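You operate a simulated robot arm through the tools that you are given. There is no shell and no other tool. Be economical: measure what you need, move in short steps, check, and stop when the job is done.

You run a simulated two-armed robot. Do the job below in one go: nothing can be reset, and whatever is moved stays where it is left.

## Task
Stack the parts box that says "washers" from the top of the small white table on top of the parts box marked "clips". Take the yellow-capped bottle on the top of the small white table and put it away on the top of the high wooden table. Take the black ring from the top of the low steel table and leave it on the glassware counter top. Put the square bottle that says "95" from the top of the low steel table on top of the green carton there. Put the blue-capped water bottle on the right end of the black table. Take the green tape roll and leave it on the grey shallow drip tray. Take the lid off the steel pot and lay it down on the top of the grey table. Take the beaker on the top of the grey table and put it away on the waist-high shelf of the tall rack. Do these in any order. Set down upright: yellow-capped bottle, square bottle, blue-capped water bottle, beaker.

It is judged by the outcome, as a careful person would: the job done as asked, and still so three seconds after it is handed in. It fails if anything else is knocked over, pushed out of place, dropped, spilled or broken. Lids that push on must go on centred and level and be pressed home; caps that screw on are set level and turned clockwise until they are tight.

## Robot
Two 6-joint arms with two-finger grippers on one trunk, on a base that drives. Base frame: it is fixed to the floor where the robot stands at the start and does not move with it; the origin is under the middle of the robot, x ahead of it, y to its left, z up; the surface under the hand at the start is at about z = 78. Units: cm, degrees, N and s.
The left shoulder is at the start at [6.1, 14.3, 90], the right one opposite. With the tool pointing down near the work surface each hand reaches from about 32 to 72 cm from the robot's upright axis, wherever it stands, measured 20 degrees to its own side. Places, roughly: beaker [675, -50, 75]; black ring (5x5x2 cm) [80, -100, 60]; blue-capped water bottle (6x6x17 cm) [630, -40, 80]; glassware counter top [-170, -50, 90]; green carton [75, -175, 50]; green tape roll (7x7x3 cm) [630, -30, 80]; parts box [75, -25, 75]; right end of the black table (15x20 cm) [286, 298, 78]; shallow drip tray [650, -75, 75]; square bottle [75, -125, 50]; steel pot (7x7x5 cm) [640, -20, 80]; top of the high wooden table [260, 550, 90]; waist-high shelf of the tall rack [50, -330, 100]; yellow-capped bottle (6x6x14 cm) [90, 0, 80]. Payload 2.45 kg a hand.
The tool frame of a hand sits at the grasp point between the pads (the TCP): z along the fingers, y along the line on which they close. The tips reach 2.6 cm beyond it. Largest opening 9.6 cm; the body of the gripper starts 6.9 cm behind the TCP.
Orientation is told as [roll, pitch, yaw] about the base's x, y, z axes, in that order, counted from this pose: with the fingers straight down and closing along the base's y, the tool's x points along the base's -x, its y along +y and its z along -z.

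## Interface
- The arms move only by the tool jog_arm. It takes "left_series", "right_series" or both (then of equal length, played together; a hand with none holds still); each is a list of rows, each a list of 7 numbers: the shift along the base's x, y, z in cm, then the turn, a rotation vector about the base's x, y, z in degrees, then the closure, from 0 (fully open) to 1 (shut). In form: [[x, y, z, wx, wy, wz, jaw], ...]. A call has 1 to 10 rows; each row is the pose to reach, as a shift and turn from the pose commanded when the call began. A row lasts 0.2 s, in which the tool goes at most 5 cm and 8.6 degrees; a call with a longer step from one row to the next is refused whole, and so is a gripper value outside its range. Where a pose cannot be reached the arm comes as near as it can. A force on the tool above 40 N (or 10 N above the force at the start of the call, whichever is more), or a blocked arm, ends the call early, and 0.2 s more pass. The fingers move at their own pace and stop on an object; they squeeze with about 45 N. The grip force told is the motor's: it shows also when the fingers shut on nothing. Time passes only in rows, and 0.2 s behind the last, so rows that repeat a pose let the fingers close. The reply holds the time, the measured pose of the TCP, the force on the tool along the base axes, the opening and the grip force, in the units named above and with some noise, with the torque about the TCP (base axes, N m) and any sound that the robot's microphone picked up.
- Cameras (640 x 400 px; columns grow to the right, rows downward): "scene" is now at [12.57, -4.24, 150.63]; the picture's right is [-0.54, -0.84, 0.00], its down [-0.61, 0.40, -0.68] and it looks along [0.57, -0.37, -0.73] (base axes); focal length 295 px, centre (320, 200). "left" rides on the left gripper at [8.2, -0.3, -9.8] in its tool frame; the picture's right is [0.04, 1.00, 0.00], its down [-0.73, 0.03, -0.68] and it looks along [-0.68, 0.03, 0.73] (tool axes); focal length 256 px, centre (320, 200). "right" rides on the right gripper at [8.2, 0.3, -9.8] in its tool frame; the picture's right is [-0.04, 1.00, 0.00], its down [-0.73, -0.03, -0.68] and it looks along [-0.68, -0.03, 0.73] (tool axes); focal length 256 px, centre (320, 200).
- camera(camera): a new picture of that camera. The clock stands still meanwhile.
- lift_body(by): slides the trunk up (or, below 0, down) by that many cm; the arms and the scene camera ride with it, the base frame stays. It gives what a move gives, with no picture.
- drive_base(legs): drives the robot by 1 to 6 legs, each [ahead, turn to the left] in cm and degrees, along the robot's own axes; the way and the turn of a leg run together, so that a leg with both is an arc; at most 150 cm and 180 degrees a leg. The arms and the cameras ride along, it lands a little off, and it stops where it bumps. It gives what a move gives.
- head_to(pan, tilt): turns the head with the scene camera to pan (to the left, within 86 degrees either way) and tilt (down, from -29 to 69), counted from straight ahead of the robot. It gives what a move gives.
- locate(camera, pixels): for up to 12 pixels [column, row] of the newest picture of that camera ("zoom" is the newest enlarged one), the place [x, y, z] in the base frame of the surface seen there, good to about 0.2 cm. The clock stands still meanwhile.
- zoom(camera, box): a new picture of the part [left, top, right, bottom] of that camera's present view, enlarged. The clock stands still meanwhile.
- sign_off(): hands the job in; it is judged then, once.

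Work in short steps. Measure before you move; look again where a grasp or a placing could have gone wrong, and mend it. You have 145 turns and 198 pictures in all, those below and enlarged ones among them. Open the grippers and draw the arms clear of the work before you hand the job in, unless the task says otherwise; then end with one line.

The tools are called by a JSON object that holds its "api" and its "payload". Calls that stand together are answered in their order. jog_arm: Moves the arms, as the interface text tells. Its arguments: {"type":"object","properties":{"left_series":{"type":"array","items":{"type":"array","items":{"type":"number"}}},"right_series":{"type":"array","items":{"type":"array","items":{"type":"number"}}}},"required":[]} The other tools are called the same way: lift_body (by) slides the trunk up or down; drive_base (legs) drives the base; head_to (pan, tilt) turns the head that bears the scene camera; camera (camera) takes a picture; locate (camera, pixels) gives the place of the surface under pixels of a picture; zoom (camera, box) takes an enlarged picture of a part of a camera's view; sign_off () hands the job in.

At the start:

```text
t: 0.0
left_position: [47.15, 0.92, 105.78]
left_orientation: [0.0, 0.0, 0.1]
left_wrist_force: [0.1, 0.6, 1.1]
left_torque: [-0.01, 0.01, 0.0]
left_opening: 9.58
left_finger_force: 0.0
right_position: [44.2, -36.89, 112.44]
right_orientation: [0.0, 0.0, 0.1]
right_wrist_force: [0.6, 0.9, -0.4]
right_torque: [0.0, 0.0, 0.03]
right_opening: 9.62
right_finger_force: 0.0
trunk travel left (down, up): [-52.5, 6.5]
robot x, y, heading: [-0.1, 0.28, -0.2]
head pan, tilt: [-32.9, 46.9]
```

scene: 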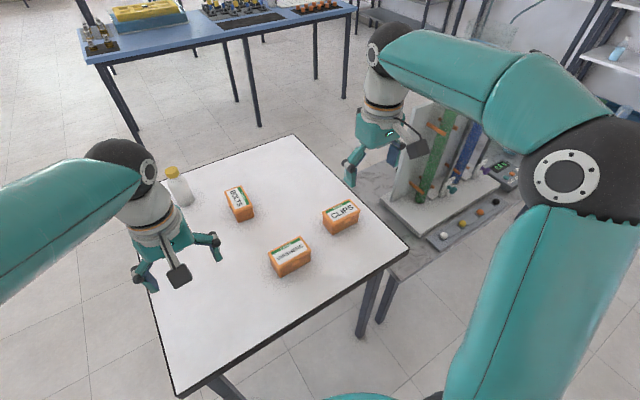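
right: 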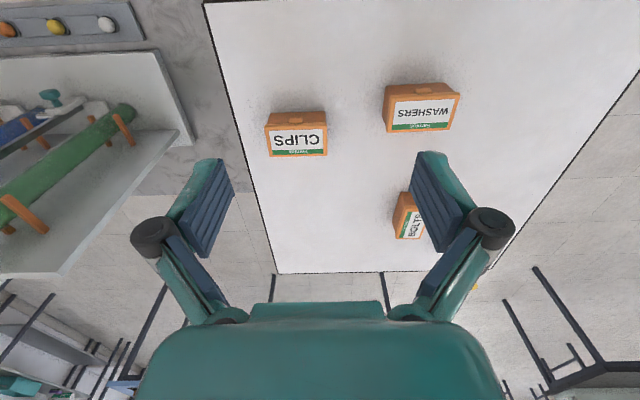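
left: 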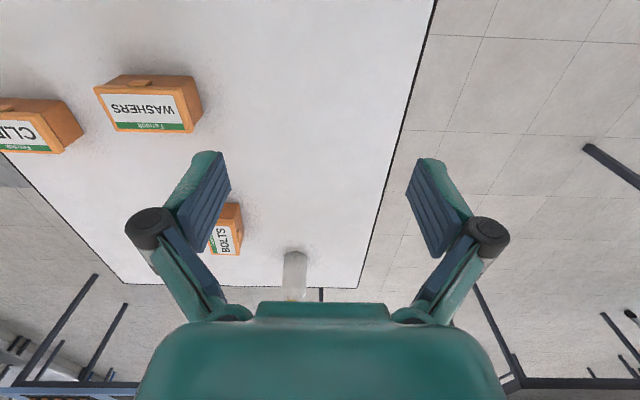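

The scene picture shows washers at about (290,257), clips at (341,215), bolts (238,203) and the yellow-capped bottle at (176,185). I measure their tops and the table.

{"api": "locate", "payload": {"camera": "scene", "pixels": [[268, 254], [300, 239], [308, 252], [277, 268], [325, 213], [350, 201], [358, 212], [331, 226], [172, 172], [182, 190], [200, 300], [238, 195]]}}

{"api": "zoom", "payload": {"camera": "scene", "box": [140, 130, 440, 320]}}

```text
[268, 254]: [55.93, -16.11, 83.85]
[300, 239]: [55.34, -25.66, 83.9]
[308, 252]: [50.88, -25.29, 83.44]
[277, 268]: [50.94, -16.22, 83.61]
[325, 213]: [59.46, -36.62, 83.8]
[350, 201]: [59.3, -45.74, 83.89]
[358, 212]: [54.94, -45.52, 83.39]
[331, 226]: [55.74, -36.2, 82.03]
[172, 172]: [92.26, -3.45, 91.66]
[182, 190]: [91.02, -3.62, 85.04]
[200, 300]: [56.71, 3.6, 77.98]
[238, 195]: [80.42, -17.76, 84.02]
```

```text
2.11 times, centred on (290, 225) of scene
```

zoom: 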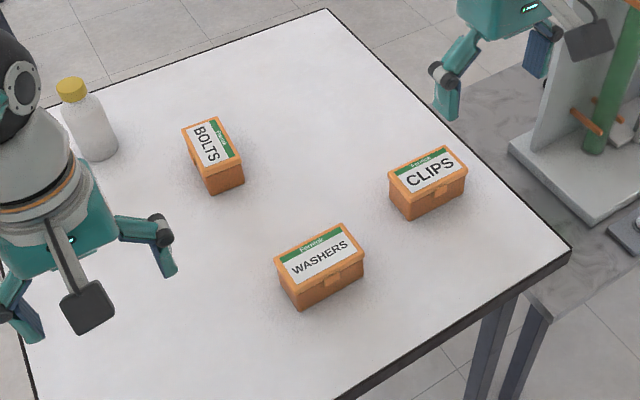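

Washers box spans x≈50.8–56, y≈-25.5…-16, top 84; clips box is centred about (57.2,-41.1). I start turning the right hand by 90° so it closes along x, and move it over the washers box.

{"api": "jog_arm", "payload": {"right_series": [[1, 1.5, 0, 0, 0, 8.5, 0], [2, 3, 0, 0, 0, 17, 0], [3, 4.5, 0, 0, 0, 25.5, 0], [4, 6, 0, 0, 0, 34, 0], [5, 8, 0, 0, 0, 42.5, 0], [6, 10, 0, 0, 0, 51, 0], [7, 12, -2, 0, 0, 59.5, 0], [8, 14, -4, 0, 0, 68, 0], [9, 15.5, -7, 0, 0, 76.5, 0], [9.2, 16.1, -10, 0, 0, 85, 0]]}}

```text
t: 2.2
left_position: [47.19, 0.9, 105.82]
left_orientation: [0.0, 0.1, 0.0]
left_wrist_force: [0.4, -0.6, -0.8]
left_torque: [0.0, -0.03, 0.05]
left_opening: 9.6
left_finger_force: 0.0
right_position: [53.38, -20.78, 102.39]
right_orientation: [0.0, 0.0, 85.2]
right_wrist_force: [-0.6, 0.1, -0.2]
right_torque: [0.03, 0.01, -0.01]
right_opening: 9.6
right_finger_force: 0.1
trunk travel left (down, up): [-52.5, 6.5]
robot x, y, heading: [-0.15, -0.07, -0.0]
head pan, tilt: [-32.9, 46.9]
```

The hand reached (53.4,-20.8,102.4) with yaw 85. I look through the right camera to check alignment before going down.

{"api": "camera", "payload": {"camera": "right"}}

```text
193 pictures are left
```

right: 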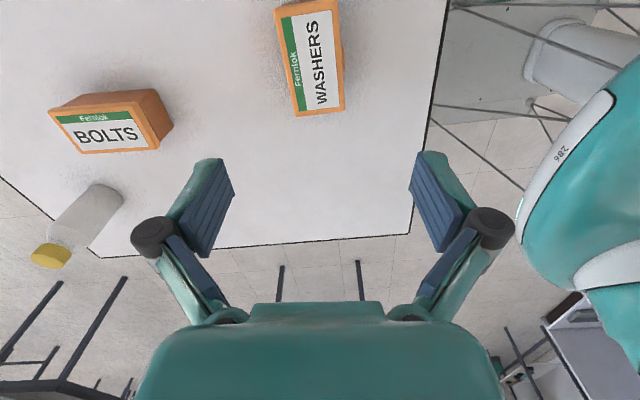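

The box shows at (313,58) with edges slightly tilted to the fingers. I measure its corners in this picture.

{"api": "locate", "payload": {"camera": "right", "pixels": [[295, 113], [343, 107], [275, 5], [336, 3]]}}

```text
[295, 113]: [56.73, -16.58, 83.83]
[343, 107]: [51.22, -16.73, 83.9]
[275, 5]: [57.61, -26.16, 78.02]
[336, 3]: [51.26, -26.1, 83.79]
```

Edges run along y, centre about (53.7,-21.2). I straighten to 90°, go down to z≈81.3 and close.

{"api": "jog_arm", "payload": {"right_series": [[0.3, -0.4, -4, 0, 0, 4.5, 0], [0.3, -0.4, -8.5, 0, 0, 4.5, 0], [0.3, -0.4, -13, 0, 0, 4.5, 0], [0.3, -0.4, -17, 0, 0, 4.5, 0], [0.3, -0.4, -20, 0, 0, 4.5, 0], [0.3, -0.4, -21.1, 0, 0, 4.5, 0], [0.3, -0.4, -21.1, 0, 0, 4.5, 1], [0.3, -0.4, -21.1, 0, 0, 4.5, 1], [0.3, -0.4, -21.1, 0, 0, 4.5, 1]]}}

```text
t: 4.2
left_position: [47.2, 0.87, 105.79]
left_orientation: [0.0, 0.0, 0.1]
left_wrist_force: [-0.1, 0.6, -0.1]
left_torque: [0.0, 0.02, -0.01]
left_opening: 9.6
left_finger_force: 0.0
right_position: [53.78, -21.22, 81.35]
right_orientation: [0.1, -0.1, 89.6]
right_wrist_force: [1.1, 0.8, 0.9]
right_torque: [-0.09, -0.1, 0.02]
right_opening: 5.73
right_finger_force: 45.7
trunk travel left (down, up): [-52.5, 6.5]
robot x, y, heading: [-0.06, 0.15, 0.0]
head pan, tilt: [-32.9, 46.9]
```

Gripped at 5.73 cm. I lift the box and carry it to a point short of the clips box for a look.

{"api": "jog_arm", "payload": {"right_series": [[0, 0, 4, 0, 0, 0, 1], [0, 0, 8.5, 0, 0, 0, 1], [0, 0, 12, 0, 0, 0, 1], [1, -4, 13, 0, 0, 0, 1], [2, -8, 13, 0, 0, 0, 1], [3, -12, 13, 0, 0, 0, 1], [3.7, -16, 13, 0, 0, 0, 1], [3.7, -20, 13, 0, 0, 0, 1]]}}

{"api": "camera", "payload": {"camera": "right"}}

{"api": "camera", "payload": {"camera": "scene"}}

```text
t: 6.0
left_position: [47.28, 0.87, 105.87]
left_orientation: [0.0, 0.0, 0.0]
left_wrist_force: [0.5, -0.8, 0.2]
left_torque: [0.02, 0.01, -0.02]
left_opening: 9.59
left_finger_force: 0.1
right_position: [57.43, -41.29, 94.33]
right_orientation: [0.1, -0.1, 89.7]
right_wrist_force: [-0.1, -0.3, -0.9]
right_torque: [0.01, 0.02, 0.03]
right_opening: 5.7
right_finger_force: 45.5
trunk travel left (down, up): [-52.5, 6.5]
robot x, y, heading: [-0.09, 0.25, 0.2]
head pan, tilt: [-32.9, 46.9]
```

```text
192 pictures are left
```

right: 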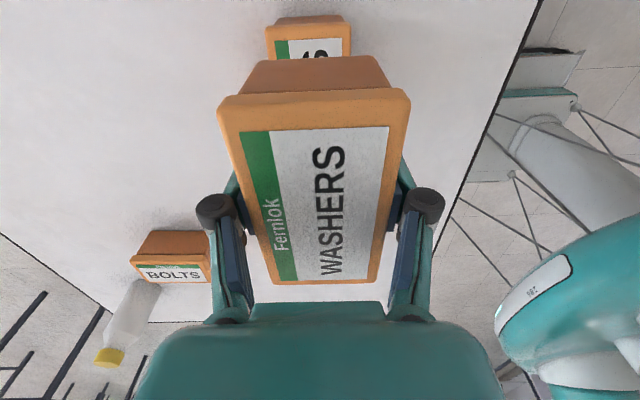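

```text
191 pictures are left
```

scene: 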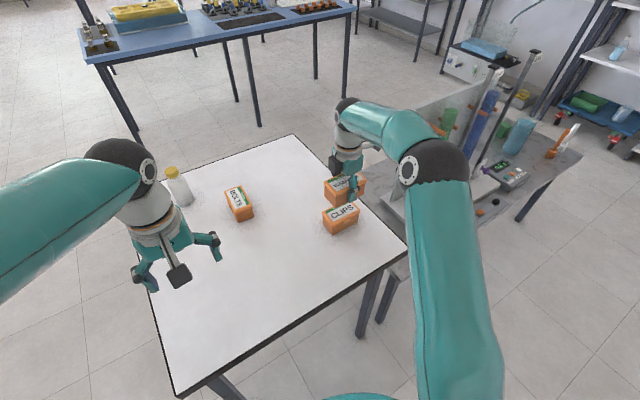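

The washers box is held level over the clips box. I measure both boxes in this view: washers top corners and the visible clips corners.

{"api": "locate", "payload": {"camera": "right", "pixels": [[224, 105], [405, 98], [275, 279], [376, 279], [270, 28], [346, 25], [273, 55], [344, 50]]}}

{"api": "locate", "payload": {"camera": "scene", "pixels": [[324, 213], [356, 206], [359, 212], [331, 228], [325, 211], [340, 207]]}}

```text
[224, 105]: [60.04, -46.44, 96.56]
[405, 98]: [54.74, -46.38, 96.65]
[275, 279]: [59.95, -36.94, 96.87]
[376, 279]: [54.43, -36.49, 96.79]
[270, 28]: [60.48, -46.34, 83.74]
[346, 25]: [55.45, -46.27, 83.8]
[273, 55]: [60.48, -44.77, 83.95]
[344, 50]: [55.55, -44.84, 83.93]
```

```text
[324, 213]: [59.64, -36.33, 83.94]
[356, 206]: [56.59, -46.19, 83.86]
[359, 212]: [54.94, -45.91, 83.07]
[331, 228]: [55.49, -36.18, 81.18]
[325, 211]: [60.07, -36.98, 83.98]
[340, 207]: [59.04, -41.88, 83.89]
```

Held box centre (57.3,-41.55), clips centre (58.0,-41.5); bottom gap about 7 cm. I shift x by +0.6 and lower onto it.

{"api": "jog_arm", "payload": {"right_series": [[0.6, 0, -2, 0, 0, 0, 1], [0.6, 0, -5, 0, 0, 0, 1], [0.6, 0, -6.3, 0, 0, 0, 1], [0.6, 0, -6.7, 0, 0, 0, 1], [0.6, 0, -6.9, 0, 0, 0, 1], [0.6, 0, -7.05, 0, 0, 0, 1]]}}

{"api": "camera", "payload": {"camera": "scene"}}

```text
t: 7.4
left_position: [47.28, 0.97, 105.78]
left_orientation: [0.0, 0.0, 0.0]
left_wrist_force: [0.3, -0.7, -0.3]
left_torque: [-0.02, -0.02, 0.05]
left_opening: 9.59
left_finger_force: 0.0
right_position: [57.99, -41.22, 87.4]
right_orientation: [0.2, 0.1, 89.5]
right_wrist_force: [-0.2, 0.5, -0.5]
right_torque: [0.07, -0.03, 0.0]
right_opening: 5.72
right_finger_force: 44.6
trunk travel left (down, up): [-52.5, 6.5]
robot x, y, heading: [-0.37, -0.28, -0.1]
head pan, tilt: [-32.9, 46.9]
```

```text
190 pictures are left
```

scene: 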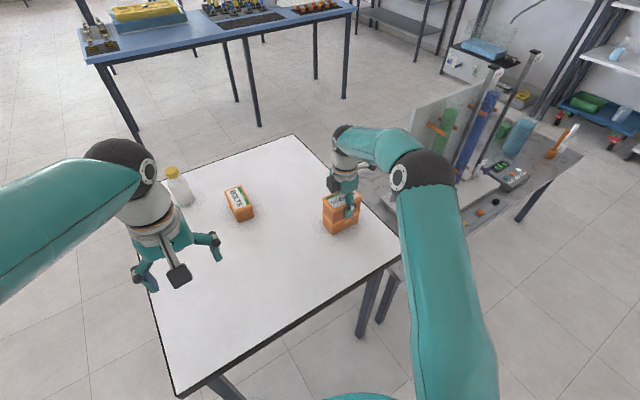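

No contact force yet, the stack looks aligned. I lower another few millimetres until it bears, then open and rise.

{"api": "jog_arm", "payload": {"right_series": [[0, 0, -0.1, 0, 0, 0, 1], [0, 0, -0.2, 0, 0, 0, 1], [0, 0, -0.2, 0, 0, 0, 0.85], [0, 0, -0.2, 0, 0, 0, 0.3], [0, 0, -0.2, 0, 0, 0, 0], [0, 0, 1, 0, 0, 0, 0], [0, 0, 5, 0, 0, 0, 0], [0, 0, 9, 0, 0, 0, 0], [0, 0, 13, 0, 0, 0, 0]]}}

{"api": "zoom", "payload": {"camera": "scene", "box": [140, 130, 440, 320]}}

```text
t: 9.4
left_position: [47.24, 0.9, 105.89]
left_orientation: [0.0, 0.0, 0.0]
left_wrist_force: [-1.0, 0.3, -0.6]
left_torque: [0.0, -0.02, 0.0]
left_opening: 9.58
left_finger_force: 0.1
right_position: [57.94, -41.19, 100.41]
right_orientation: [0.0, 0.0, 89.6]
right_wrist_force: [-0.4, 0.1, 0.5]
right_torque: [0.03, -0.01, 0.05]
right_opening: 9.59
right_finger_force: 0.1
trunk travel left (down, up): [-52.5, 6.5]
robot x, y, heading: [0.02, -0.07, -0.1]
head pan, tilt: [-32.9, 46.9]
```

```text
2.11 times, centred on (290, 225) of scene
```

zoom: 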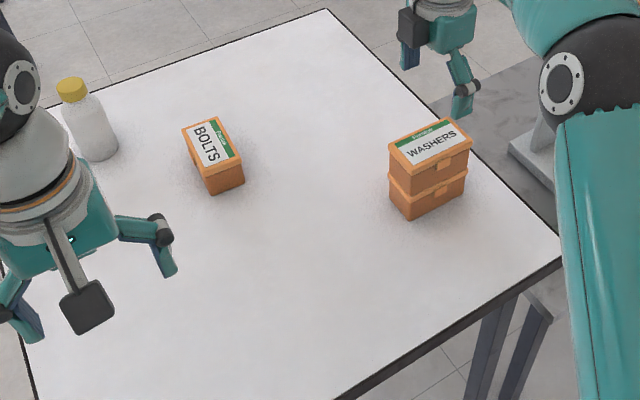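

Stack is square and standing. Now I measure the table edges and the neighbouring low table for planning the drive to the bottle.

{"api": "locate", "payload": {"camera": "scene", "pixels": [[180, 390], [405, 250], [296, 136], [150, 190], [173, 170], [180, 200], [220, 380], [380, 300]]}}

{"api": "head_to", "payload": {"pan": -75, "tilt": 35}}

{"api": "camera", "payload": {"camera": "scene"}}

```text
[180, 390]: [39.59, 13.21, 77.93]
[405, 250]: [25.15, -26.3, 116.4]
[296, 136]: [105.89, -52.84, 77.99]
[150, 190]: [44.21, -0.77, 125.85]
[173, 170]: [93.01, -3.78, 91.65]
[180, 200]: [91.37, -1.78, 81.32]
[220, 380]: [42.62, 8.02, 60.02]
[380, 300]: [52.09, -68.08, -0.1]
```

```text
t: 10.5
left_position: [47.31, 0.87, 105.86]
left_orientation: [-0.1, 0.0, 0.2]
left_wrist_force: [0.5, -0.1, -0.3]
left_torque: [-0.01, -0.03, 0.01]
left_opening: 9.59
left_finger_force: 0.0
right_position: [57.98, -41.19, 100.19]
right_orientation: [0.2, 0.0, 89.6]
right_wrist_force: [0.4, 0.3, -0.1]
right_torque: [-0.02, -0.03, 0.02]
right_opening: 9.62
right_finger_force: 0.1
trunk travel left (down, up): [-52.5, 6.5]
robot x, y, heading: [-0.04, -0.06, -0.1]
head pan, tilt: [-75.0, 35.0]
```

```text
188 pictures are left
```

scene: 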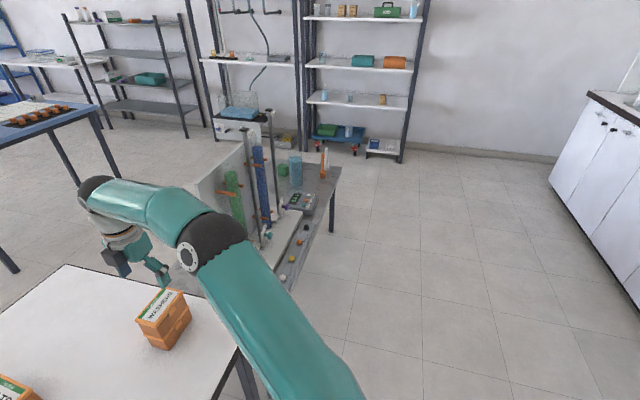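

The stack is fine. I look left to see whether the free side of the white table (y>14) is clear for an approach to the bottle.

{"api": "head_to", "payload": {"pan": 40, "tilt": 30}}

{"api": "camera", "payload": {"camera": "scene"}}

```text
t: 12.4
left_position: [47.16, 0.96, 105.84]
left_orientation: [0.0, 0.1, 0.1]
left_wrist_force: [-0.5, 0.9, 0.1]
left_torque: [-0.01, 0.0, 0.0]
left_opening: 9.61
left_finger_force: 0.2
right_position: [57.95, -41.24, 100.26]
right_orientation: [0.0, 0.0, 89.6]
right_wrist_force: [-0.3, -0.3, 0.2]
right_torque: [0.01, 0.01, 0.0]
right_opening: 9.6
right_finger_force: 0.1
trunk travel left (down, up): [-52.5, 6.5]
robot x, y, heading: [-0.21, -0.19, -0.2]
head pan, tilt: [40.0, 30.0]
```

```text
187 pictures are left
```

scene: 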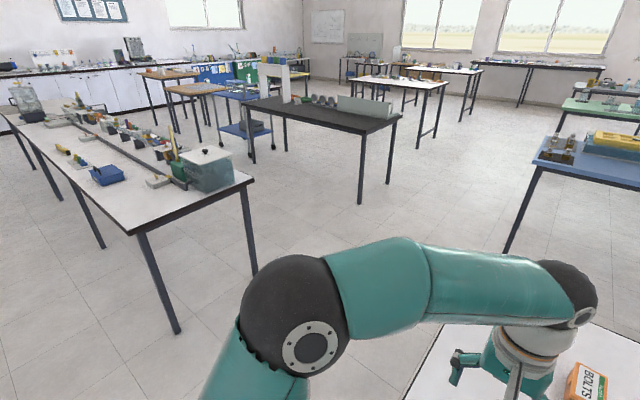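

The left side is free floor. I draw the right arm back and up, then drive around to stand at about (92,58) facing -y toward the bottle.

{"api": "jog_arm", "payload": {"right_series": [[-4, 1, 3, 0, 0, 0, 0], [-8, 2, 6, 0, 0, 0, 0], [-12, 3, 9, 0, 0, 0, 0], [-15, 4, 12, 0, 0, 0, 0], [-18, 4, 15, 0, 0, 0, 0]]}}

{"api": "drive_base", "payload": {"legs": [[0, 90], [60, 0], [0, -90], [92, 0], [0, -90]]}}

{"api": "head_to", "payload": {"pan": 0, "tilt": 45}}

{"api": "camera", "payload": {"camera": "scene"}}

```text
refused: row 1 steps farther than a row can; nothing moved
```

```text
t: 15.6
left_position: [24.37, 40.63, 105.9]
left_orientation: [-0.1, 0.1, 58.1]
left_wrist_force: [-0.6, 0.9, 0.8]
left_torque: [-0.01, 0.01, -0.02]
left_opening: 9.6
left_finger_force: 0.1
right_position: [66.03, 27.38, 100.44]
right_orientation: [0.0, 0.2, 147.5]
right_wrist_force: [0.1, 0.2, -0.2]
right_torque: [-0.03, -0.01, 0.01]
right_opening: 9.62
right_finger_force: 0.1
trunk travel left (down, up): [-52.5, 6.5]
robot x, y, heading: [4.11, -2.07, 59.9]
head pan, tilt: [40.0, 30.0]
stopped in leg 1: the robot was blocked; the commanded pose is now the measured one
```

```text
t: 16.7
left_position: [24.49, 40.56, 105.94]
left_orientation: [0.0, 0.0, 58.1]
left_wrist_force: [-0.6, -0.5, 0.3]
left_torque: [0.04, 0.01, 0.04]
left_opening: 9.6
left_finger_force: 0.2
right_position: [66.01, 27.54, 100.46]
right_orientation: [0.0, 0.0, 147.5]
right_wrist_force: [0.2, 0.4, -0.1]
right_torque: [0.02, 0.01, 0.0]
right_opening: 9.6
right_finger_force: 0.1
trunk travel left (down, up): [-52.5, 6.5]
robot x, y, heading: [3.7, -2.36, 59.8]
head pan, tilt: [0.0, 45.0]
```

```text
186 pictures are left
```

scene: 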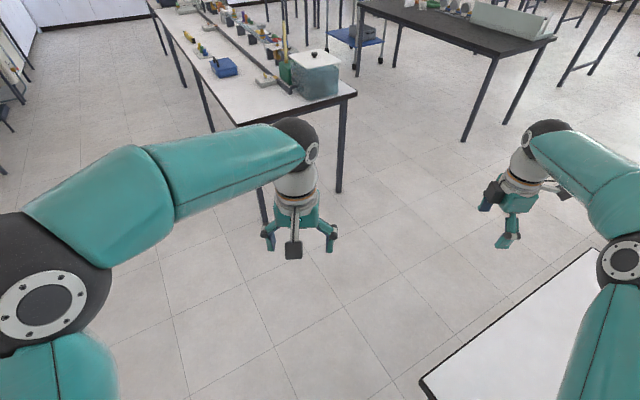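

The turn was blocked at 60°, likely the base touching the table leg. I check whether the table or anything on it moved.

{"api": "locate", "payload": {"camera": "scene", "pixels": [[426, 380], [590, 253], [424, 391]]}}

{"api": "head_to", "payload": {"pan": -70, "tilt": 55}}

{"api": "camera", "payload": {"camera": "scene"}}

```text
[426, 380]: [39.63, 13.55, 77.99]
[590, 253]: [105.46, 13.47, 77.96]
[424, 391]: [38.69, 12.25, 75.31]
```

```text
t: 18.1
left_position: [24.47, 40.53, 105.9]
left_orientation: [0.0, 0.1, 58.1]
left_wrist_force: [0.0, -0.3, -0.1]
left_torque: [0.0, -0.01, 0.02]
left_opening: 9.59
left_finger_force: 0.2
right_position: [66.15, 27.4, 100.28]
right_orientation: [-0.1, 0.1, 147.6]
right_wrist_force: [0.8, -0.3, 0.5]
right_torque: [0.02, 0.01, -0.01]
right_opening: 9.58
right_finger_force: 0.1
trunk travel left (down, up): [-52.5, 6.5]
robot x, y, heading: [3.95, -2.81, 60.1]
head pan, tilt: [-70.0, 55.0]
```

```text
185 pictures are left
```

scene: 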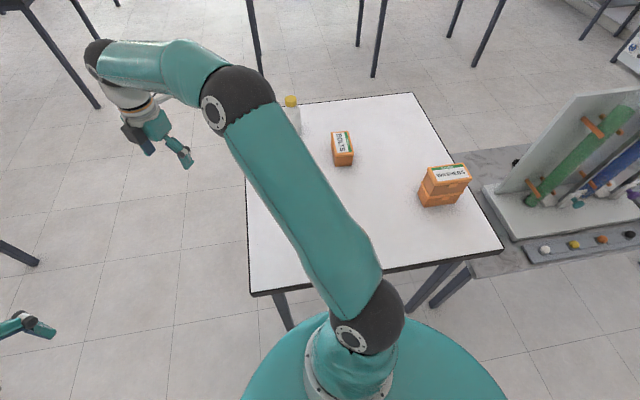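

Table is unmoved (edges x 39.6–105.5, y 13.5); the base corner met its leg. I draw the right arm in and up, then reverse away and go around with more room.

{"api": "jog_arm", "payload": {"right_series": [[-2, -2, 3.5, 0, 0, 0, 0], [-4, -4, 7, 0, 0, 0, 0], [-6.5, -6, 10, 0, 0, 0, 0], [-9.5, -9, 12, 0, 0, 0, 0], [-12.5, -12, 12, 0, 0, 0, 0]]}}

{"api": "drive_base", "payload": {"legs": [[-18, 0], [0, 30], [82, 0], [0, -90], [95, 0], [0, -90]]}}

{"api": "head_to", "payload": {"pan": 0, "tilt": 45}}

{"api": "camera", "payload": {"camera": "scene"}}

```text
t: 19.3
left_position: [24.47, 40.55, 106.0]
left_orientation: [0.0, 0.0, 58.2]
left_wrist_force: [-0.3, 0.8, 0.0]
left_torque: [0.05, 0.0, -0.01]
left_opening: 9.62
left_finger_force: 0.0
right_position: [53.37, 15.28, 112.46]
right_orientation: [-0.1, -0.1, 147.5]
right_wrist_force: [-1.1, -0.6, -0.5]
right_torque: [0.01, 0.0, 0.01]
right_opening: 9.63
right_finger_force: 0.0
trunk travel left (down, up): [-52.5, 6.5]
robot x, y, heading: [3.94, -2.68, 60.0]
head pan, tilt: [-70.0, 55.0]
```

```text
t: 29.8
left_position: [40.65, 80.9, 106.04]
left_orientation: [0.1, 0.0, 14.7]
left_wrist_force: [0.3, -0.8, 0.0]
left_torque: [0.05, 0.04, 0.0]
left_opening: 9.59
left_finger_force: 0.1
right_position: [44.35, 42.66, 112.14]
right_orientation: [0.3, -0.1, 104.0]
right_wrist_force: [0.5, -1.1, -1.3]
right_torque: [0.07, -0.01, 0.01]
right_opening: 9.59
right_finger_force: 0.1
trunk travel left (down, up): [-52.5, 6.5]
robot x, y, heading: [-6.01, 68.6, 14.4]
head pan, tilt: [-70.0, 55.0]
stopped in leg 4: the robot was blocked; the commanded pose is now the measured one
```

```text
t: 31.2
left_position: [40.35, 81.0, 106.15]
left_orientation: [-0.1, 0.0, 14.6]
left_wrist_force: [0.9, -0.9, 1.1]
left_torque: [0.0, -0.01, -0.01]
left_opening: 9.61
left_finger_force: 0.1
right_position: [44.14, 42.88, 112.3]
right_orientation: [-0.1, -0.1, 104.1]
right_wrist_force: [-0.2, -0.4, -0.6]
right_torque: [0.01, 0.0, -0.01]
right_opening: 9.6
right_finger_force: 0.0
trunk travel left (down, up): [-52.5, 6.5]
robot x, y, heading: [-6.0, 68.99, 14.3]
head pan, tilt: [0.0, 45.0]
```

```text
184 pictures are left
```

scene: 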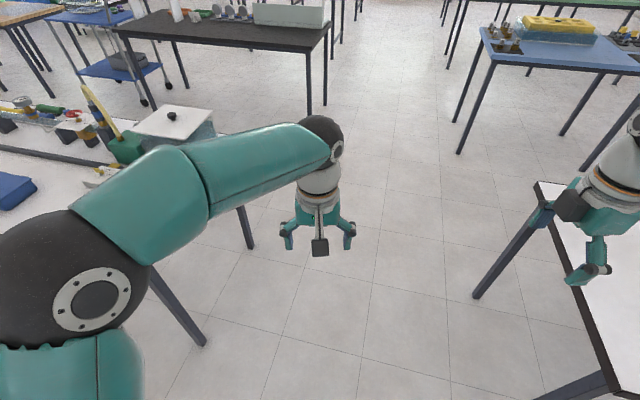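

Blocked again at heading 14°, possibly by the left neighbouring table. I look left to find its edges relative to me.

{"api": "head_to", "payload": {"pan": 60, "tilt": 55}}

{"api": "camera", "payload": {"camera": "scene"}}

```text
t: 32.5
left_position: [40.43, 81.05, 106.11]
left_orientation: [0.0, 0.0, 14.7]
left_wrist_force: [-0.5, 0.2, -0.2]
left_torque: [0.01, 0.01, 0.0]
left_opening: 9.62
left_finger_force: 0.0
right_position: [44.03, 42.97, 112.44]
right_orientation: [0.0, 0.0, 104.2]
right_wrist_force: [0.9, -0.1, 0.4]
right_torque: [0.01, 0.05, -0.01]
right_opening: 9.6
right_finger_force: 0.0
trunk travel left (down, up): [-52.5, 6.5]
robot x, y, heading: [-5.78, 68.64, 14.3]
head pan, tilt: [60.0, 55.0]
```

```text
183 pictures are left
```

scene: 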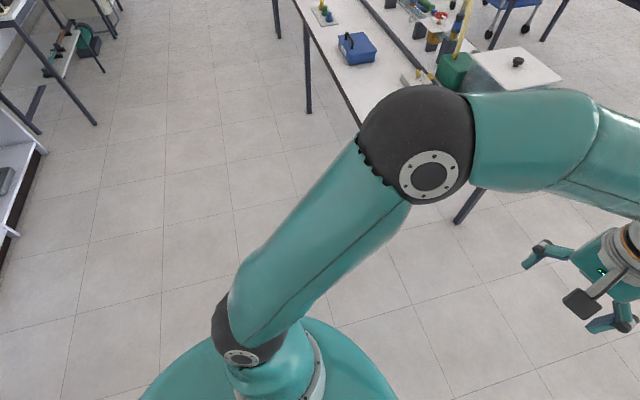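

{"api": "locate", "payload": {"camera": "scene", "pixels": [[357, 115], [310, 40], [455, 222], [309, 110], [300, 200], [430, 130], [300, 8], [510, 55], [220, 330], [20, 190]]}}

```text
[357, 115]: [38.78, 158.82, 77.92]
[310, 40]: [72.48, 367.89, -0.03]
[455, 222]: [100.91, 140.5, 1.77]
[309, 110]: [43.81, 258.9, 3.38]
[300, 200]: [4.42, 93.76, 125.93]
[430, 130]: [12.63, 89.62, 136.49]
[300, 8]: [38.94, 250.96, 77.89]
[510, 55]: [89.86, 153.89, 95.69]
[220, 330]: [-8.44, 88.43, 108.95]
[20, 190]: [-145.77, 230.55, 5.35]
```

Nothing lies within reach on the left. I look to the right side and down for whatever blocks the turn.

{"api": "head_to", "payload": {"pan": -86, "tilt": 55}}

{"api": "camera", "payload": {"camera": "scene"}}

```text
t: 34.8
left_position: [40.41, 81.09, 106.12]
left_orientation: [0.1, 0.0, 14.7]
left_wrist_force: [-1.0, 0.3, 0.2]
left_torque: [0.0, -0.01, -0.01]
left_opening: 9.6
left_finger_force: 0.1
right_position: [44.13, 42.92, 112.42]
right_orientation: [0.0, 0.0, 104.1]
right_wrist_force: [0.6, 0.3, -0.2]
right_torque: [0.02, -0.03, 0.01]
right_opening: 9.58
right_finger_force: 0.2
trunk travel left (down, up): [-52.5, 6.5]
robot x, y, heading: [-5.74, 69.08, 14.2]
head pan, tilt: [-85.9, 55.0]
```

```text
182 pictures are left
```

scene: 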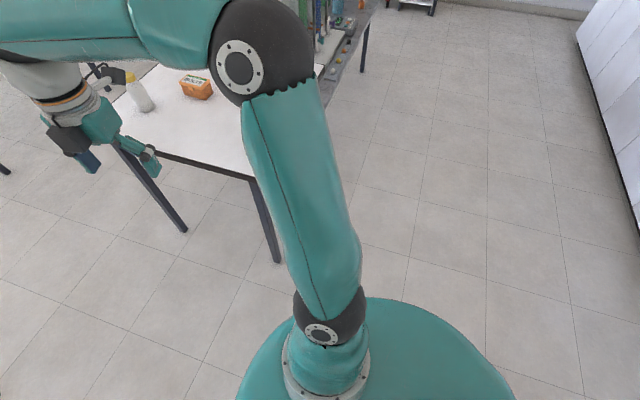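

No obstacle in sight. I try finishing the turn in a smaller leg to see whether it is really blocked.

{"api": "drive_base", "payload": {"legs": [[0, -14]]}}

```text
t: 36.1
left_position: [42.05, 69.66, 106.07]
left_orientation: [0.1, 0.0, 0.7]
left_wrist_force: [-0.3, -0.1, -0.5]
left_torque: [0.0, 0.0, 0.01]
left_opening: 9.64
left_finger_force: 0.0
right_position: [36.36, 31.62, 112.43]
right_orientation: [-0.1, 0.0, 90.1]
right_wrist_force: [0.9, 0.4, -0.9]
right_torque: [0.01, 0.0, 0.03]
right_opening: 9.59
right_finger_force: 0.0
trunk travel left (down, up): [-52.5, 6.5]
robot x, y, heading: [-5.64, 69.56, 0.7]
head pan, tilt: [-85.9, 55.0]
```

It turned freely, so big turns just stall; I'll use turns of 45° or less. Now drive along the table and face -y.

{"api": "drive_base", "payload": {"legs": [[97, 0], [0, -45], [0, -45], [10, 0]]}}

{"api": "head_to", "payload": {"pan": 0, "tilt": 45}}

{"api": "camera", "payload": {"camera": "scene"}}

```text
t: 44.9
left_position: [107.68, 24.67, 106.19]
left_orientation: [0.1, -0.1, -69.3]
left_wrist_force: [-0.3, -0.5, 0.7]
left_torque: [0.08, -0.02, -0.03]
left_opening: 9.59
left_finger_force: 0.1
right_position: [69.88, 16.84, 112.44]
right_orientation: [0.0, -0.2, 20.3]
right_wrist_force: [-0.3, -0.1, -0.3]
right_torque: [0.04, -0.05, 0.02]
right_opening: 9.61
right_finger_force: 0.0
trunk travel left (down, up): [-52.5, 6.5]
robot x, y, heading: [96.09, 71.98, -71.3]
head pan, tilt: [-85.9, 55.0]
stopped in leg 3: the robot was blocked; the commanded pose is now the measured one
```

```text
t: 46.5
left_position: [107.76, 24.88, 106.35]
left_orientation: [-0.1, 0.0, -69.1]
left_wrist_force: [0.1, 0.0, -0.4]
left_torque: [-0.02, 0.0, -0.02]
left_opening: 9.58
left_finger_force: 0.0
right_position: [70.19, 17.19, 112.53]
right_orientation: [-0.1, 0.0, 20.3]
right_wrist_force: [-0.3, 0.3, -0.4]
right_torque: [-0.03, 0.0, -0.02]
right_opening: 9.61
right_finger_force: 0.0
trunk travel left (down, up): [-52.5, 6.5]
robot x, y, heading: [96.04, 71.76, -71.2]
head pan, tilt: [0.0, 45.0]
```

```text
181 pictures are left
```

scene: 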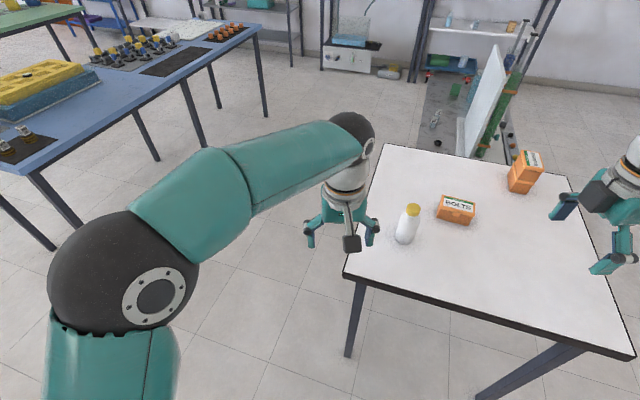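

Close enough: the bottle shows at (408,222), to the right of my heading, so the right hand suits it. I drive 14 cm ahead and measure again.

{"api": "drive_base", "payload": {"legs": [[14, 0]]}}

{"api": "camera", "payload": {"camera": "scene"}}

```text
t: 47.9
left_position: [112.46, 11.31, 106.14]
left_orientation: [-0.1, -0.1, -69.2]
left_wrist_force: [0.4, 0.4, 0.2]
left_torque: [0.04, -0.02, 0.02]
left_opening: 9.6
left_finger_force: 0.1
right_position: [74.66, 3.65, 112.52]
right_orientation: [0.0, 0.0, 20.3]
right_wrist_force: [1.0, -0.1, 0.0]
right_torque: [0.05, 0.01, 0.02]
right_opening: 9.59
right_finger_force: 0.0
trunk travel left (down, up): [-52.5, 6.5]
robot x, y, heading: [100.71, 58.61, -71.4]
head pan, tilt: [0.0, 45.0]
```

```text
180 pictures are left
```

scene: 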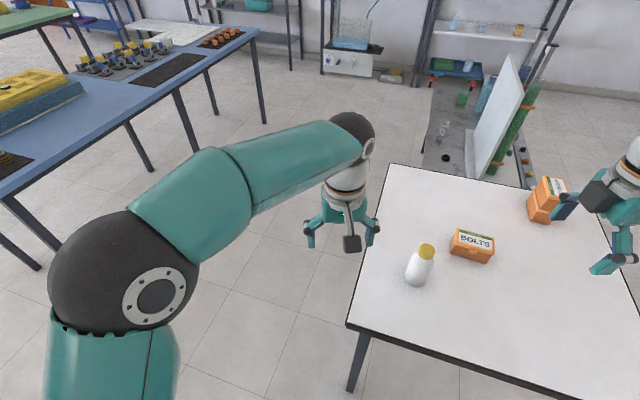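

{"api": "zoom", "payload": {"camera": "scene", "box": [380, 220, 500, 300]}}

{"api": "locate", "payload": {"camera": "scene", "pixels": [[427, 248], [419, 265], [407, 270], [429, 270], [416, 285], [465, 236]]}}

```text
5.00 times, centred on (440, 260) of scene
```

zoom: 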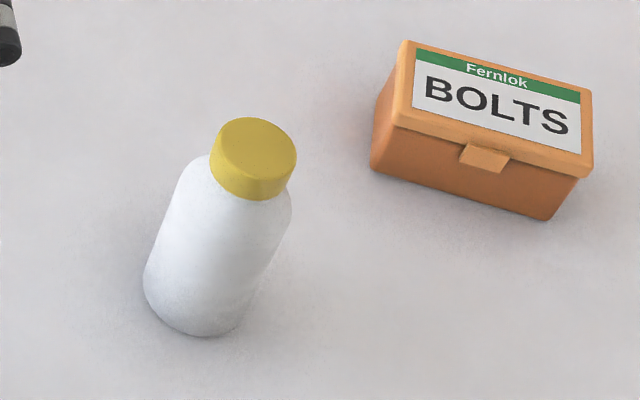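

```text
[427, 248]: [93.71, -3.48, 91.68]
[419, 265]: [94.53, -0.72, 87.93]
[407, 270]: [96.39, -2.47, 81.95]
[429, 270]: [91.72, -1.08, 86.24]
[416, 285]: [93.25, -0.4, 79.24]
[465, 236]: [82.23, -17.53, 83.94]
```

Bottle axis about (93.7,-3.4), cap top 91.7, shoulder near 88.5. I bring the right hand over it at height, moving the left hand aside together.

{"api": "jog_arm", "payload": {"left_series": [[3, 1, 0, 0, 0, 0, 0], [6, 2, 0, 0, 0, 0, 0], [9, 3, 0, 0, 0, 0, 0], [12, 4, 0, 0, 0, 0, 0], [12, 4, 0, 0, 0, 0, 0], [12, 4, 0, 0, 0, 0, 0]], "right_series": [[4, -1.2, 0, 0, 0, 0, 0], [8, -2.4, 0, 0, 0, 0, 0], [12, -3.6, -1, 0, 0, 0, 0], [16, -5, -2, 0, 0, 0, 0], [19, -7, -4, 0, 0, 0, 0], [19, -7, -8, 0, 0, 0, 0]]}}

{"api": "camera", "payload": {"camera": "right"}}

```text
t: 49.3
left_position: [124.27, 15.59, 106.29]
left_orientation: [-0.1, -0.1, -69.3]
left_wrist_force: [0.5, -0.6, -0.1]
left_torque: [0.02, 0.04, -0.03]
left_opening: 9.6
left_finger_force: 0.1
right_position: [93.58, -3.22, 104.64]
right_orientation: [0.0, 0.1, 20.2]
right_wrist_force: [0.4, -0.2, 0.3]
right_torque: [-0.03, -0.01, -0.01]
right_opening: 9.59
right_finger_force: 0.1
trunk travel left (down, up): [-52.5, 6.5]
robot x, y, heading: [100.59, 58.61, -71.3]
head pan, tilt: [0.0, 45.0]
```

```text
178 pictures are left
```

right: 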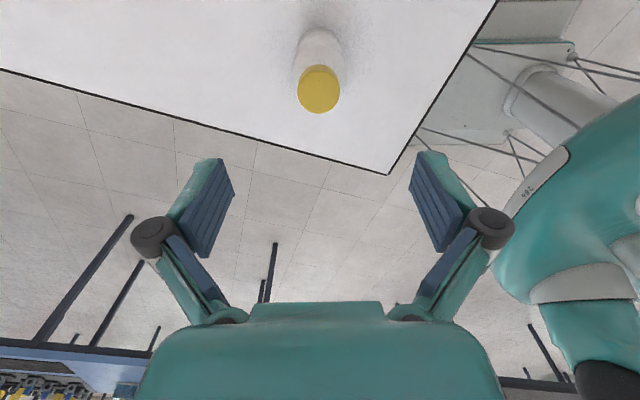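

The cap sits at (319,89), centred between the fingers. I check its place and then descend.

{"api": "locate", "payload": {"camera": "right", "pixels": [[319, 89], [319, 68], [319, 108], [300, 89], [338, 89]]}}

```text
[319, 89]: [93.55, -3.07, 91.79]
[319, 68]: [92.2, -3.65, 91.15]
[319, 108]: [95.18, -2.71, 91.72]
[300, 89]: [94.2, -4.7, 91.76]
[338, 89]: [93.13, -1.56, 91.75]
```

Centre is (93.6,-3.1), right under the hand. I descend to z≈86.3 and grip.

{"api": "jog_arm", "payload": {"right_series": [[0, 0.1, -4.5, 0, 0, 0, 0], [0, 0.1, -9, 0, 0, 0, 0], [0, 0.1, -13, 0, 0, 0, 0], [0, 0.1, -16.5, 0, 0, 0, 0], [0, 0.1, -18.3, 0, 0, 0, 0], [0, 0.1, -18.3, 0, 0, 0, 0.5], [0, 0.1, -18.3, 0, 0, 0, 1], [0, 0.1, -18.3, 0, 0, 0, 1], [0, 0.1, -18.3, 0, 0, 0, 1]]}}

{"api": "camera", "payload": {"camera": "right"}}

```text
t: 51.3
left_position: [124.22, 15.52, 106.36]
left_orientation: [-0.1, 0.0, -69.1]
left_wrist_force: [-0.2, -0.4, -0.2]
left_torque: [-0.03, 0.03, 0.0]
left_opening: 9.59
left_finger_force: 0.1
right_position: [93.68, -2.91, 86.26]
right_orientation: [-0.1, 0.0, 20.3]
right_wrist_force: [0.0, 0.1, 0.9]
right_torque: [-0.05, 0.02, -0.01]
right_opening: 5.51
right_finger_force: 44.8
trunk travel left (down, up): [-52.5, 6.5]
robot x, y, heading: [100.49, 58.64, -70.9]
head pan, tilt: [0.0, 45.0]
```

```text
177 pictures are left
```

right: 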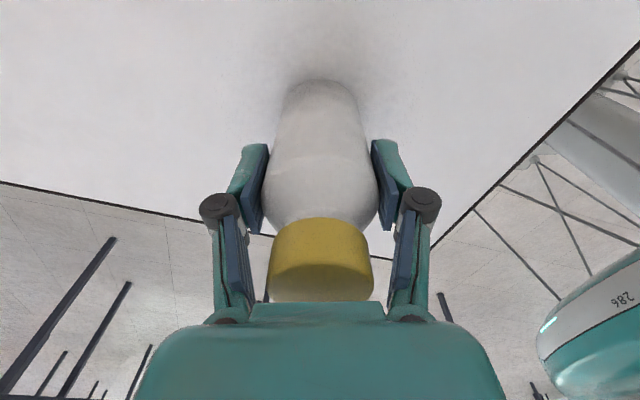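

Held at 5.51 cm. I lift the bottle straight up and draw it in toward the body.

{"api": "jog_arm", "payload": {"right_series": [[0, 0, 4.5, 0, 0, 0, 1], [0, 0, 9, 0, 0, 0, 1], [0, 0, 13.5, 0, 0, 0, 1], [-0.5, 2.5, 17.5, 0, 0, 0, 1], [-1.5, 6.5, 19, 0, 0, 0, 1], [-2.5, 10.5, 20, 0, 0, 0, 1], [-3.5, 14, 20, 0, 0, 0, 1], [-4, 16, 20, 0, 0, 0, 1]]}}

{"api": "head_to", "payload": {"pan": -15, "tilt": 25}}

{"api": "camera", "payload": {"camera": "scene"}}

```text
t: 53.1
left_position: [124.29, 15.52, 106.36]
left_orientation: [-0.1, -0.1, -69.1]
left_wrist_force: [-1.2, -0.5, -0.1]
left_torque: [0.0, -0.03, 0.03]
left_opening: 9.62
left_finger_force: 0.0
right_position: [89.65, 13.03, 106.22]
right_orientation: [-0.1, 0.0, 20.3]
right_wrist_force: [-0.3, 0.0, -1.5]
right_torque: [0.01, -0.01, 0.0]
right_opening: 5.48
right_finger_force: 45.3
trunk travel left (down, up): [-52.5, 6.5]
robot x, y, heading: [100.3, 58.61, -71.2]
head pan, tilt: [0.0, 45.0]
```

```text
t: 53.9
left_position: [124.3, 15.44, 106.3]
left_orientation: [-0.1, -0.1, -69.1]
left_wrist_force: [0.4, 0.4, -0.1]
left_torque: [0.0, 0.01, -0.01]
left_opening: 9.58
left_finger_force: 0.1
right_position: [89.68, 13.1, 106.34]
right_orientation: [-0.1, 0.0, 20.3]
right_wrist_force: [-0.8, -0.8, -3.3]
right_torque: [-0.01, -0.02, -0.02]
right_opening: 5.49
right_finger_force: 45.3
trunk travel left (down, up): [-52.5, 6.5]
robot x, y, heading: [100.46, 58.31, -71.3]
head pan, tilt: [-15.0, 25.0]
```

```text
176 pictures are left
```

scene: 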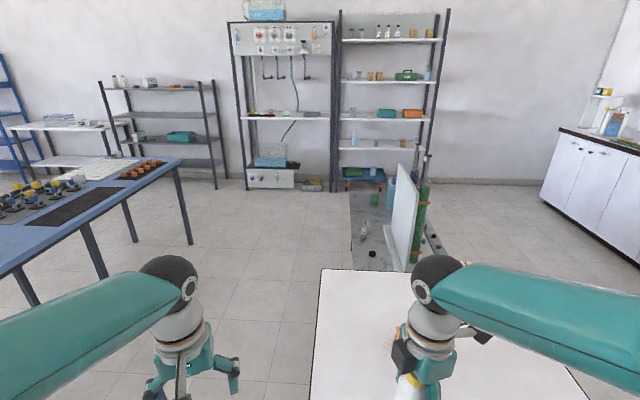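

The low steel table shows at (385,220) with items on its +x side. I zoom in there and measure.

{"api": "zoom", "payload": {"camera": "scene", "box": [330, 150, 460, 280]}}

{"api": "locate", "payload": {"camera": "scene", "pixels": [[372, 253], [364, 236], [373, 197], [352, 195], [352, 265], [432, 240], [408, 200], [364, 224], [190, 242], [225, 187], [445, 266]]}}

```text
3.08 times, centred on (395, 215) of scene
```

zoom: 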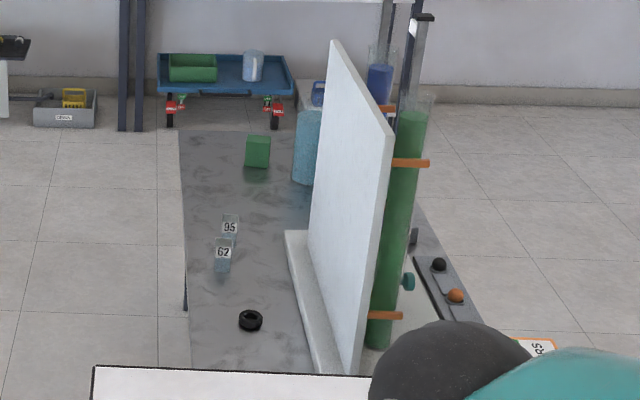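

```text
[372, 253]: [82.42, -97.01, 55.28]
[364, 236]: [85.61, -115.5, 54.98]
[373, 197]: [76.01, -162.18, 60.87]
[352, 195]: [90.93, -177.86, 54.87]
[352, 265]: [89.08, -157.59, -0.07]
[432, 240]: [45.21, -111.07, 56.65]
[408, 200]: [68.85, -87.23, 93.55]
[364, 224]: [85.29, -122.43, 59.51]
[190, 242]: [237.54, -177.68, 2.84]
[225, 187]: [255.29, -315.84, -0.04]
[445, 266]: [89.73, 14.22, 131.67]
```

Items: ring (82.4,-97), bottle "95" about (85,-122), carton (76,-163), table top 55, its +x edge at 91; that side is free. I drive round to about (161,-120) heading -y.

{"api": "drive_base", "payload": {"legs": [[0, 51], [65, 0], [0, -35], [0, -35], [150, 0]]}}

```text
t: 64.1
left_position: [169.57, -13.54, 106.43]
left_orientation: [0.2, -0.1, -88.5]
left_wrist_force: [-0.9, 0.3, -0.4]
left_torque: [-0.02, -0.07, -0.01]
left_opening: 9.6
left_finger_force: 0.1
right_position: [136.02, -4.57, 106.26]
right_orientation: [0.0, -0.2, 1.0]
right_wrist_force: [-0.9, 0.9, -2.8]
right_torque: [0.0, -0.04, 0.02]
right_opening: 5.46
right_finger_force: 45.4
trunk travel left (down, up): [-52.5, 6.5]
robot x, y, heading: [166.18, 34.96, -89.9]
head pan, tilt: [-15.0, 25.0]
stopped in leg 4: the robot was blocked; the commanded pose is now the measured one
```

It reached heading -90 with slip. I continue ahead along -y, then in a second call turn toward the table.

{"api": "drive_base", "payload": {"legs": [[150, 0]]}}

{"api": "drive_base", "payload": {"legs": [[8, 0], [0, -45]]}}

{"api": "drive_base", "payload": {"legs": [[0, -45]]}}

{"api": "head_to", "payload": {"pan": 0, "tilt": 45}}

{"api": "camera", "payload": {"camera": "scene"}}

```text
t: 71.6
left_position: [168.91, -163.9, 106.38]
left_orientation: [-0.1, -0.1, -88.9]
left_wrist_force: [-0.2, -0.2, -0.1]
left_torque: [0.05, -0.04, 0.03]
left_opening: 9.57
left_finger_force: 0.1
right_position: [135.34, -154.38, 106.37]
right_orientation: [0.0, 0.0, 0.5]
right_wrist_force: [0.9, 0.0, -2.2]
right_torque: [0.03, -0.02, -0.03]
right_opening: 5.51
right_finger_force: 44.7
trunk travel left (down, up): [-52.5, 6.5]
robot x, y, heading: [165.79, -114.95, -90.6]
head pan, tilt: [-15.0, 25.0]
```

```text
t: 75.0
left_position: [133.75, -159.99, 106.42]
left_orientation: [-0.1, -0.1, -133.5]
left_wrist_force: [-0.6, 0.3, -0.5]
left_torque: [0.0, 0.0, -0.01]
left_opening: 9.61
left_finger_force: 0.1
right_position: [116.48, -129.95, 106.32]
right_orientation: [0.1, 0.0, -43.9]
right_wrist_force: [-0.8, 0.5, -3.4]
right_torque: [0.01, 0.0, -0.03]
right_opening: 5.46
right_finger_force: 44.6
trunk travel left (down, up): [-52.5, 6.5]
robot x, y, heading: [167.52, -125.77, -134.9]
head pan, tilt: [-15.0, 25.0]
```

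```text
t: 77.7
left_position: [118.99, -126.05, 106.63]
left_orientation: [-0.2, -0.1, -178.4]
left_wrist_force: [-0.3, -0.8, 0.2]
left_torque: [-0.04, -0.02, 0.0]
left_opening: 9.59
left_finger_force: 0.1
right_position: [128.26, -92.53, 106.35]
right_orientation: [0.0, -0.1, -89.0]
right_wrist_force: [-0.1, -0.3, -2.6]
right_torque: [0.01, 0.0, 0.01]
right_opening: 5.5
right_finger_force: 44.7
trunk travel left (down, up): [-52.5, 6.5]
robot x, y, heading: [167.56, -128.82, -179.2]
head pan, tilt: [-15.0, 25.0]
```

```text
t: 78.5
left_position: [118.95, -126.26, 106.6]
left_orientation: [-0.2, -0.1, -178.4]
left_wrist_force: [0.2, -0.1, -0.5]
left_torque: [0.01, 0.0, 0.0]
left_opening: 9.61
left_finger_force: 0.0
right_position: [128.16, -92.72, 106.34]
right_orientation: [0.0, 0.0, -89.0]
right_wrist_force: [0.8, 0.2, -3.3]
right_torque: [0.02, 0.01, 0.03]
right_opening: 5.46
right_finger_force: 45.1
trunk travel left (down, up): [-52.5, 6.5]
robot x, y, heading: [167.68, -128.67, -179.3]
head pan, tilt: [0.0, 45.0]
```

```text
174 pictures are left
```

scene: 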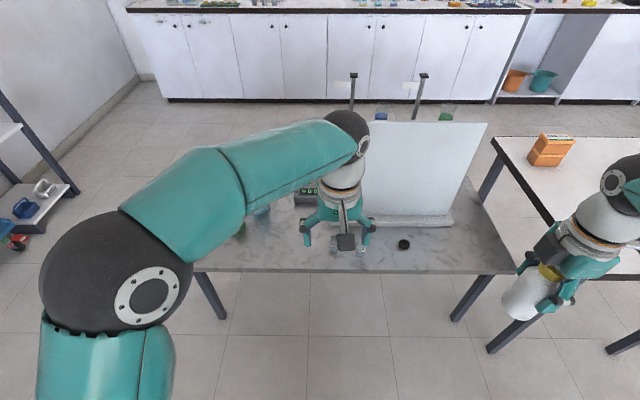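

I face the table squarely. I drive 32 cm closer and lower the trunk 20 cm.

{"api": "drive_base", "payload": {"legs": [[32, 0]]}}

{"api": "lift_body", "payload": {"by": -20}}

{"api": "head_to", "payload": {"pan": 5, "tilt": 50}}

{"api": "camera", "payload": {"camera": "scene"}}

{"api": "camera", "payload": {"camera": "left"}}

```text
t: 80.7
left_position: [86.82, -126.32, 106.53]
left_orientation: [-0.1, 0.0, -178.5]
left_wrist_force: [0.2, 0.0, 0.1]
left_torque: [0.02, -0.03, 0.02]
left_opening: 9.6
left_finger_force: 0.1
right_position: [96.1, -92.76, 106.43]
right_orientation: [0.1, -0.2, -89.1]
right_wrist_force: [-1.2, -1.1, -2.2]
right_torque: [0.0, -0.03, 0.0]
right_opening: 5.46
right_finger_force: 45.1
trunk travel left (down, up): [-52.5, 6.5]
robot x, y, heading: [135.51, -128.76, -179.4]
head pan, tilt: [0.0, 45.0]
```

```text
t: 82.8
left_position: [86.9, -126.37, 86.64]
left_orientation: [-0.1, -0.1, -178.5]
left_wrist_force: [0.8, -0.2, 0.7]
left_torque: [0.01, 0.02, 0.02]
left_opening: 9.59
left_finger_force: 0.0
right_position: [96.16, -92.94, 86.51]
right_orientation: [0.1, -0.1, -89.1]
right_wrist_force: [-0.6, 0.6, -2.2]
right_torque: [0.01, 0.0, -0.02]
right_opening: 5.48
right_finger_force: 45.1
trunk travel left (down, up): [-32.5, 26.5]
robot x, y, heading: [135.38, -128.99, -179.6]
head pan, tilt: [0.0, 45.0]
```

```text
t: 83.5
left_position: [86.99, -126.39, 86.64]
left_orientation: [-0.1, -0.1, -178.5]
left_wrist_force: [-0.1, -0.6, 0.3]
left_torque: [0.0, -0.02, -0.01]
left_opening: 9.61
left_finger_force: 0.0
right_position: [96.26, -92.97, 86.37]
right_orientation: [0.0, -0.2, -89.1]
right_wrist_force: [0.6, 0.3, -2.8]
right_torque: [0.0, 0.0, -0.01]
right_opening: 5.47
right_finger_force: 44.9
trunk travel left (down, up): [-32.5, 26.5]
robot x, y, heading: [135.43, -129.21, -179.4]
head pan, tilt: [5.0, 50.0]
```

```text
173 pictures are left
```

scene: 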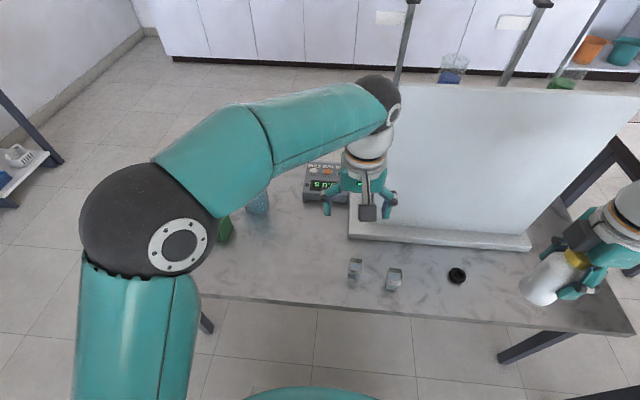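

```text
172 pictures are left
```

left: 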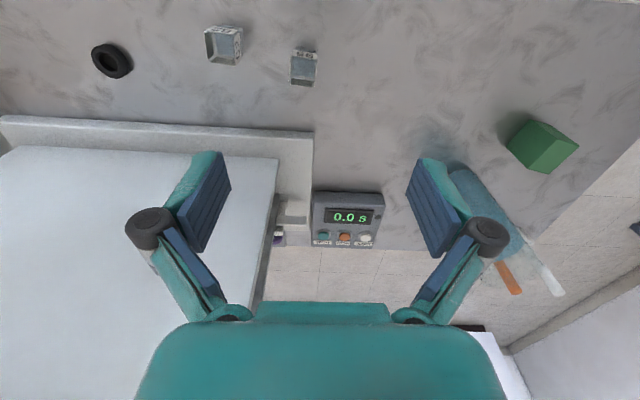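

The left hand camera shows two small bottles at (224,45) and (304,67), ring (112,60), carton (542,146). I zoom to read labels and measure.

{"api": "zoom", "payload": {"camera": "left", "box": [80, 10, 340, 110]}}

{"api": "locate", "payload": {"camera": "left", "pixels": [[294, 52], [316, 55], [303, 50], [303, 82], [207, 32], [240, 62], [112, 60], [535, 122], [576, 148], [548, 172], [509, 147], [543, 135]]}}

{"api": "zoom", "payload": {"camera": "scene", "box": [320, 230, 480, 310]}}

```text
2.46 times, centred on (210, 60) of left
```

zoom: 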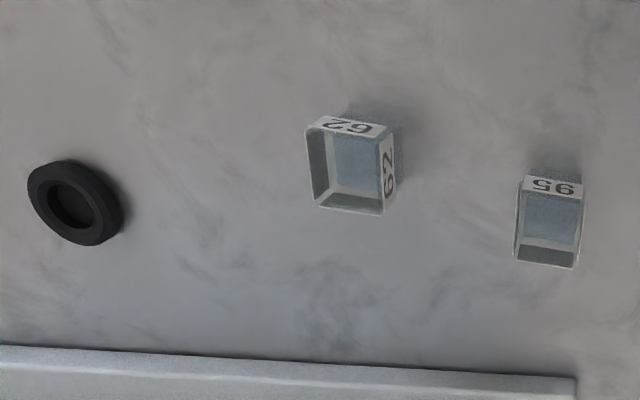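

```text
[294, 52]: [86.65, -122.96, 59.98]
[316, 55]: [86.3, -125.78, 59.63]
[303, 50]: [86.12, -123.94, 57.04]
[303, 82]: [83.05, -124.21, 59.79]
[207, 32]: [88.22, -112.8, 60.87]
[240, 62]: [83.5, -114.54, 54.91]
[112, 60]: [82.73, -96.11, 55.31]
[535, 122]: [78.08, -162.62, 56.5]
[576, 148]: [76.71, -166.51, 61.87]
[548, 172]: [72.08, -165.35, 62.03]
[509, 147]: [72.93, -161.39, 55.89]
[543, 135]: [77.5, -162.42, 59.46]
```

```text
4.00 times, centred on (400, 270) of scene
```

zoom: 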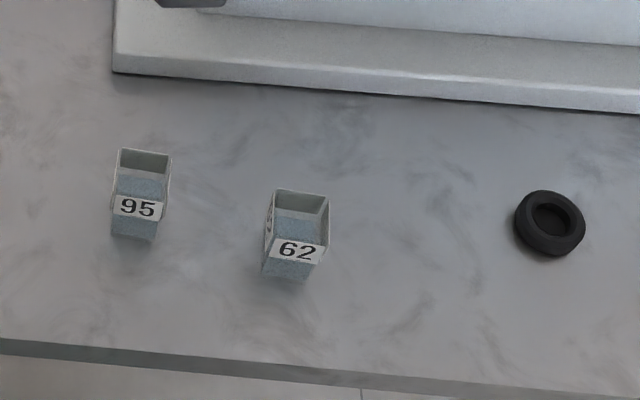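

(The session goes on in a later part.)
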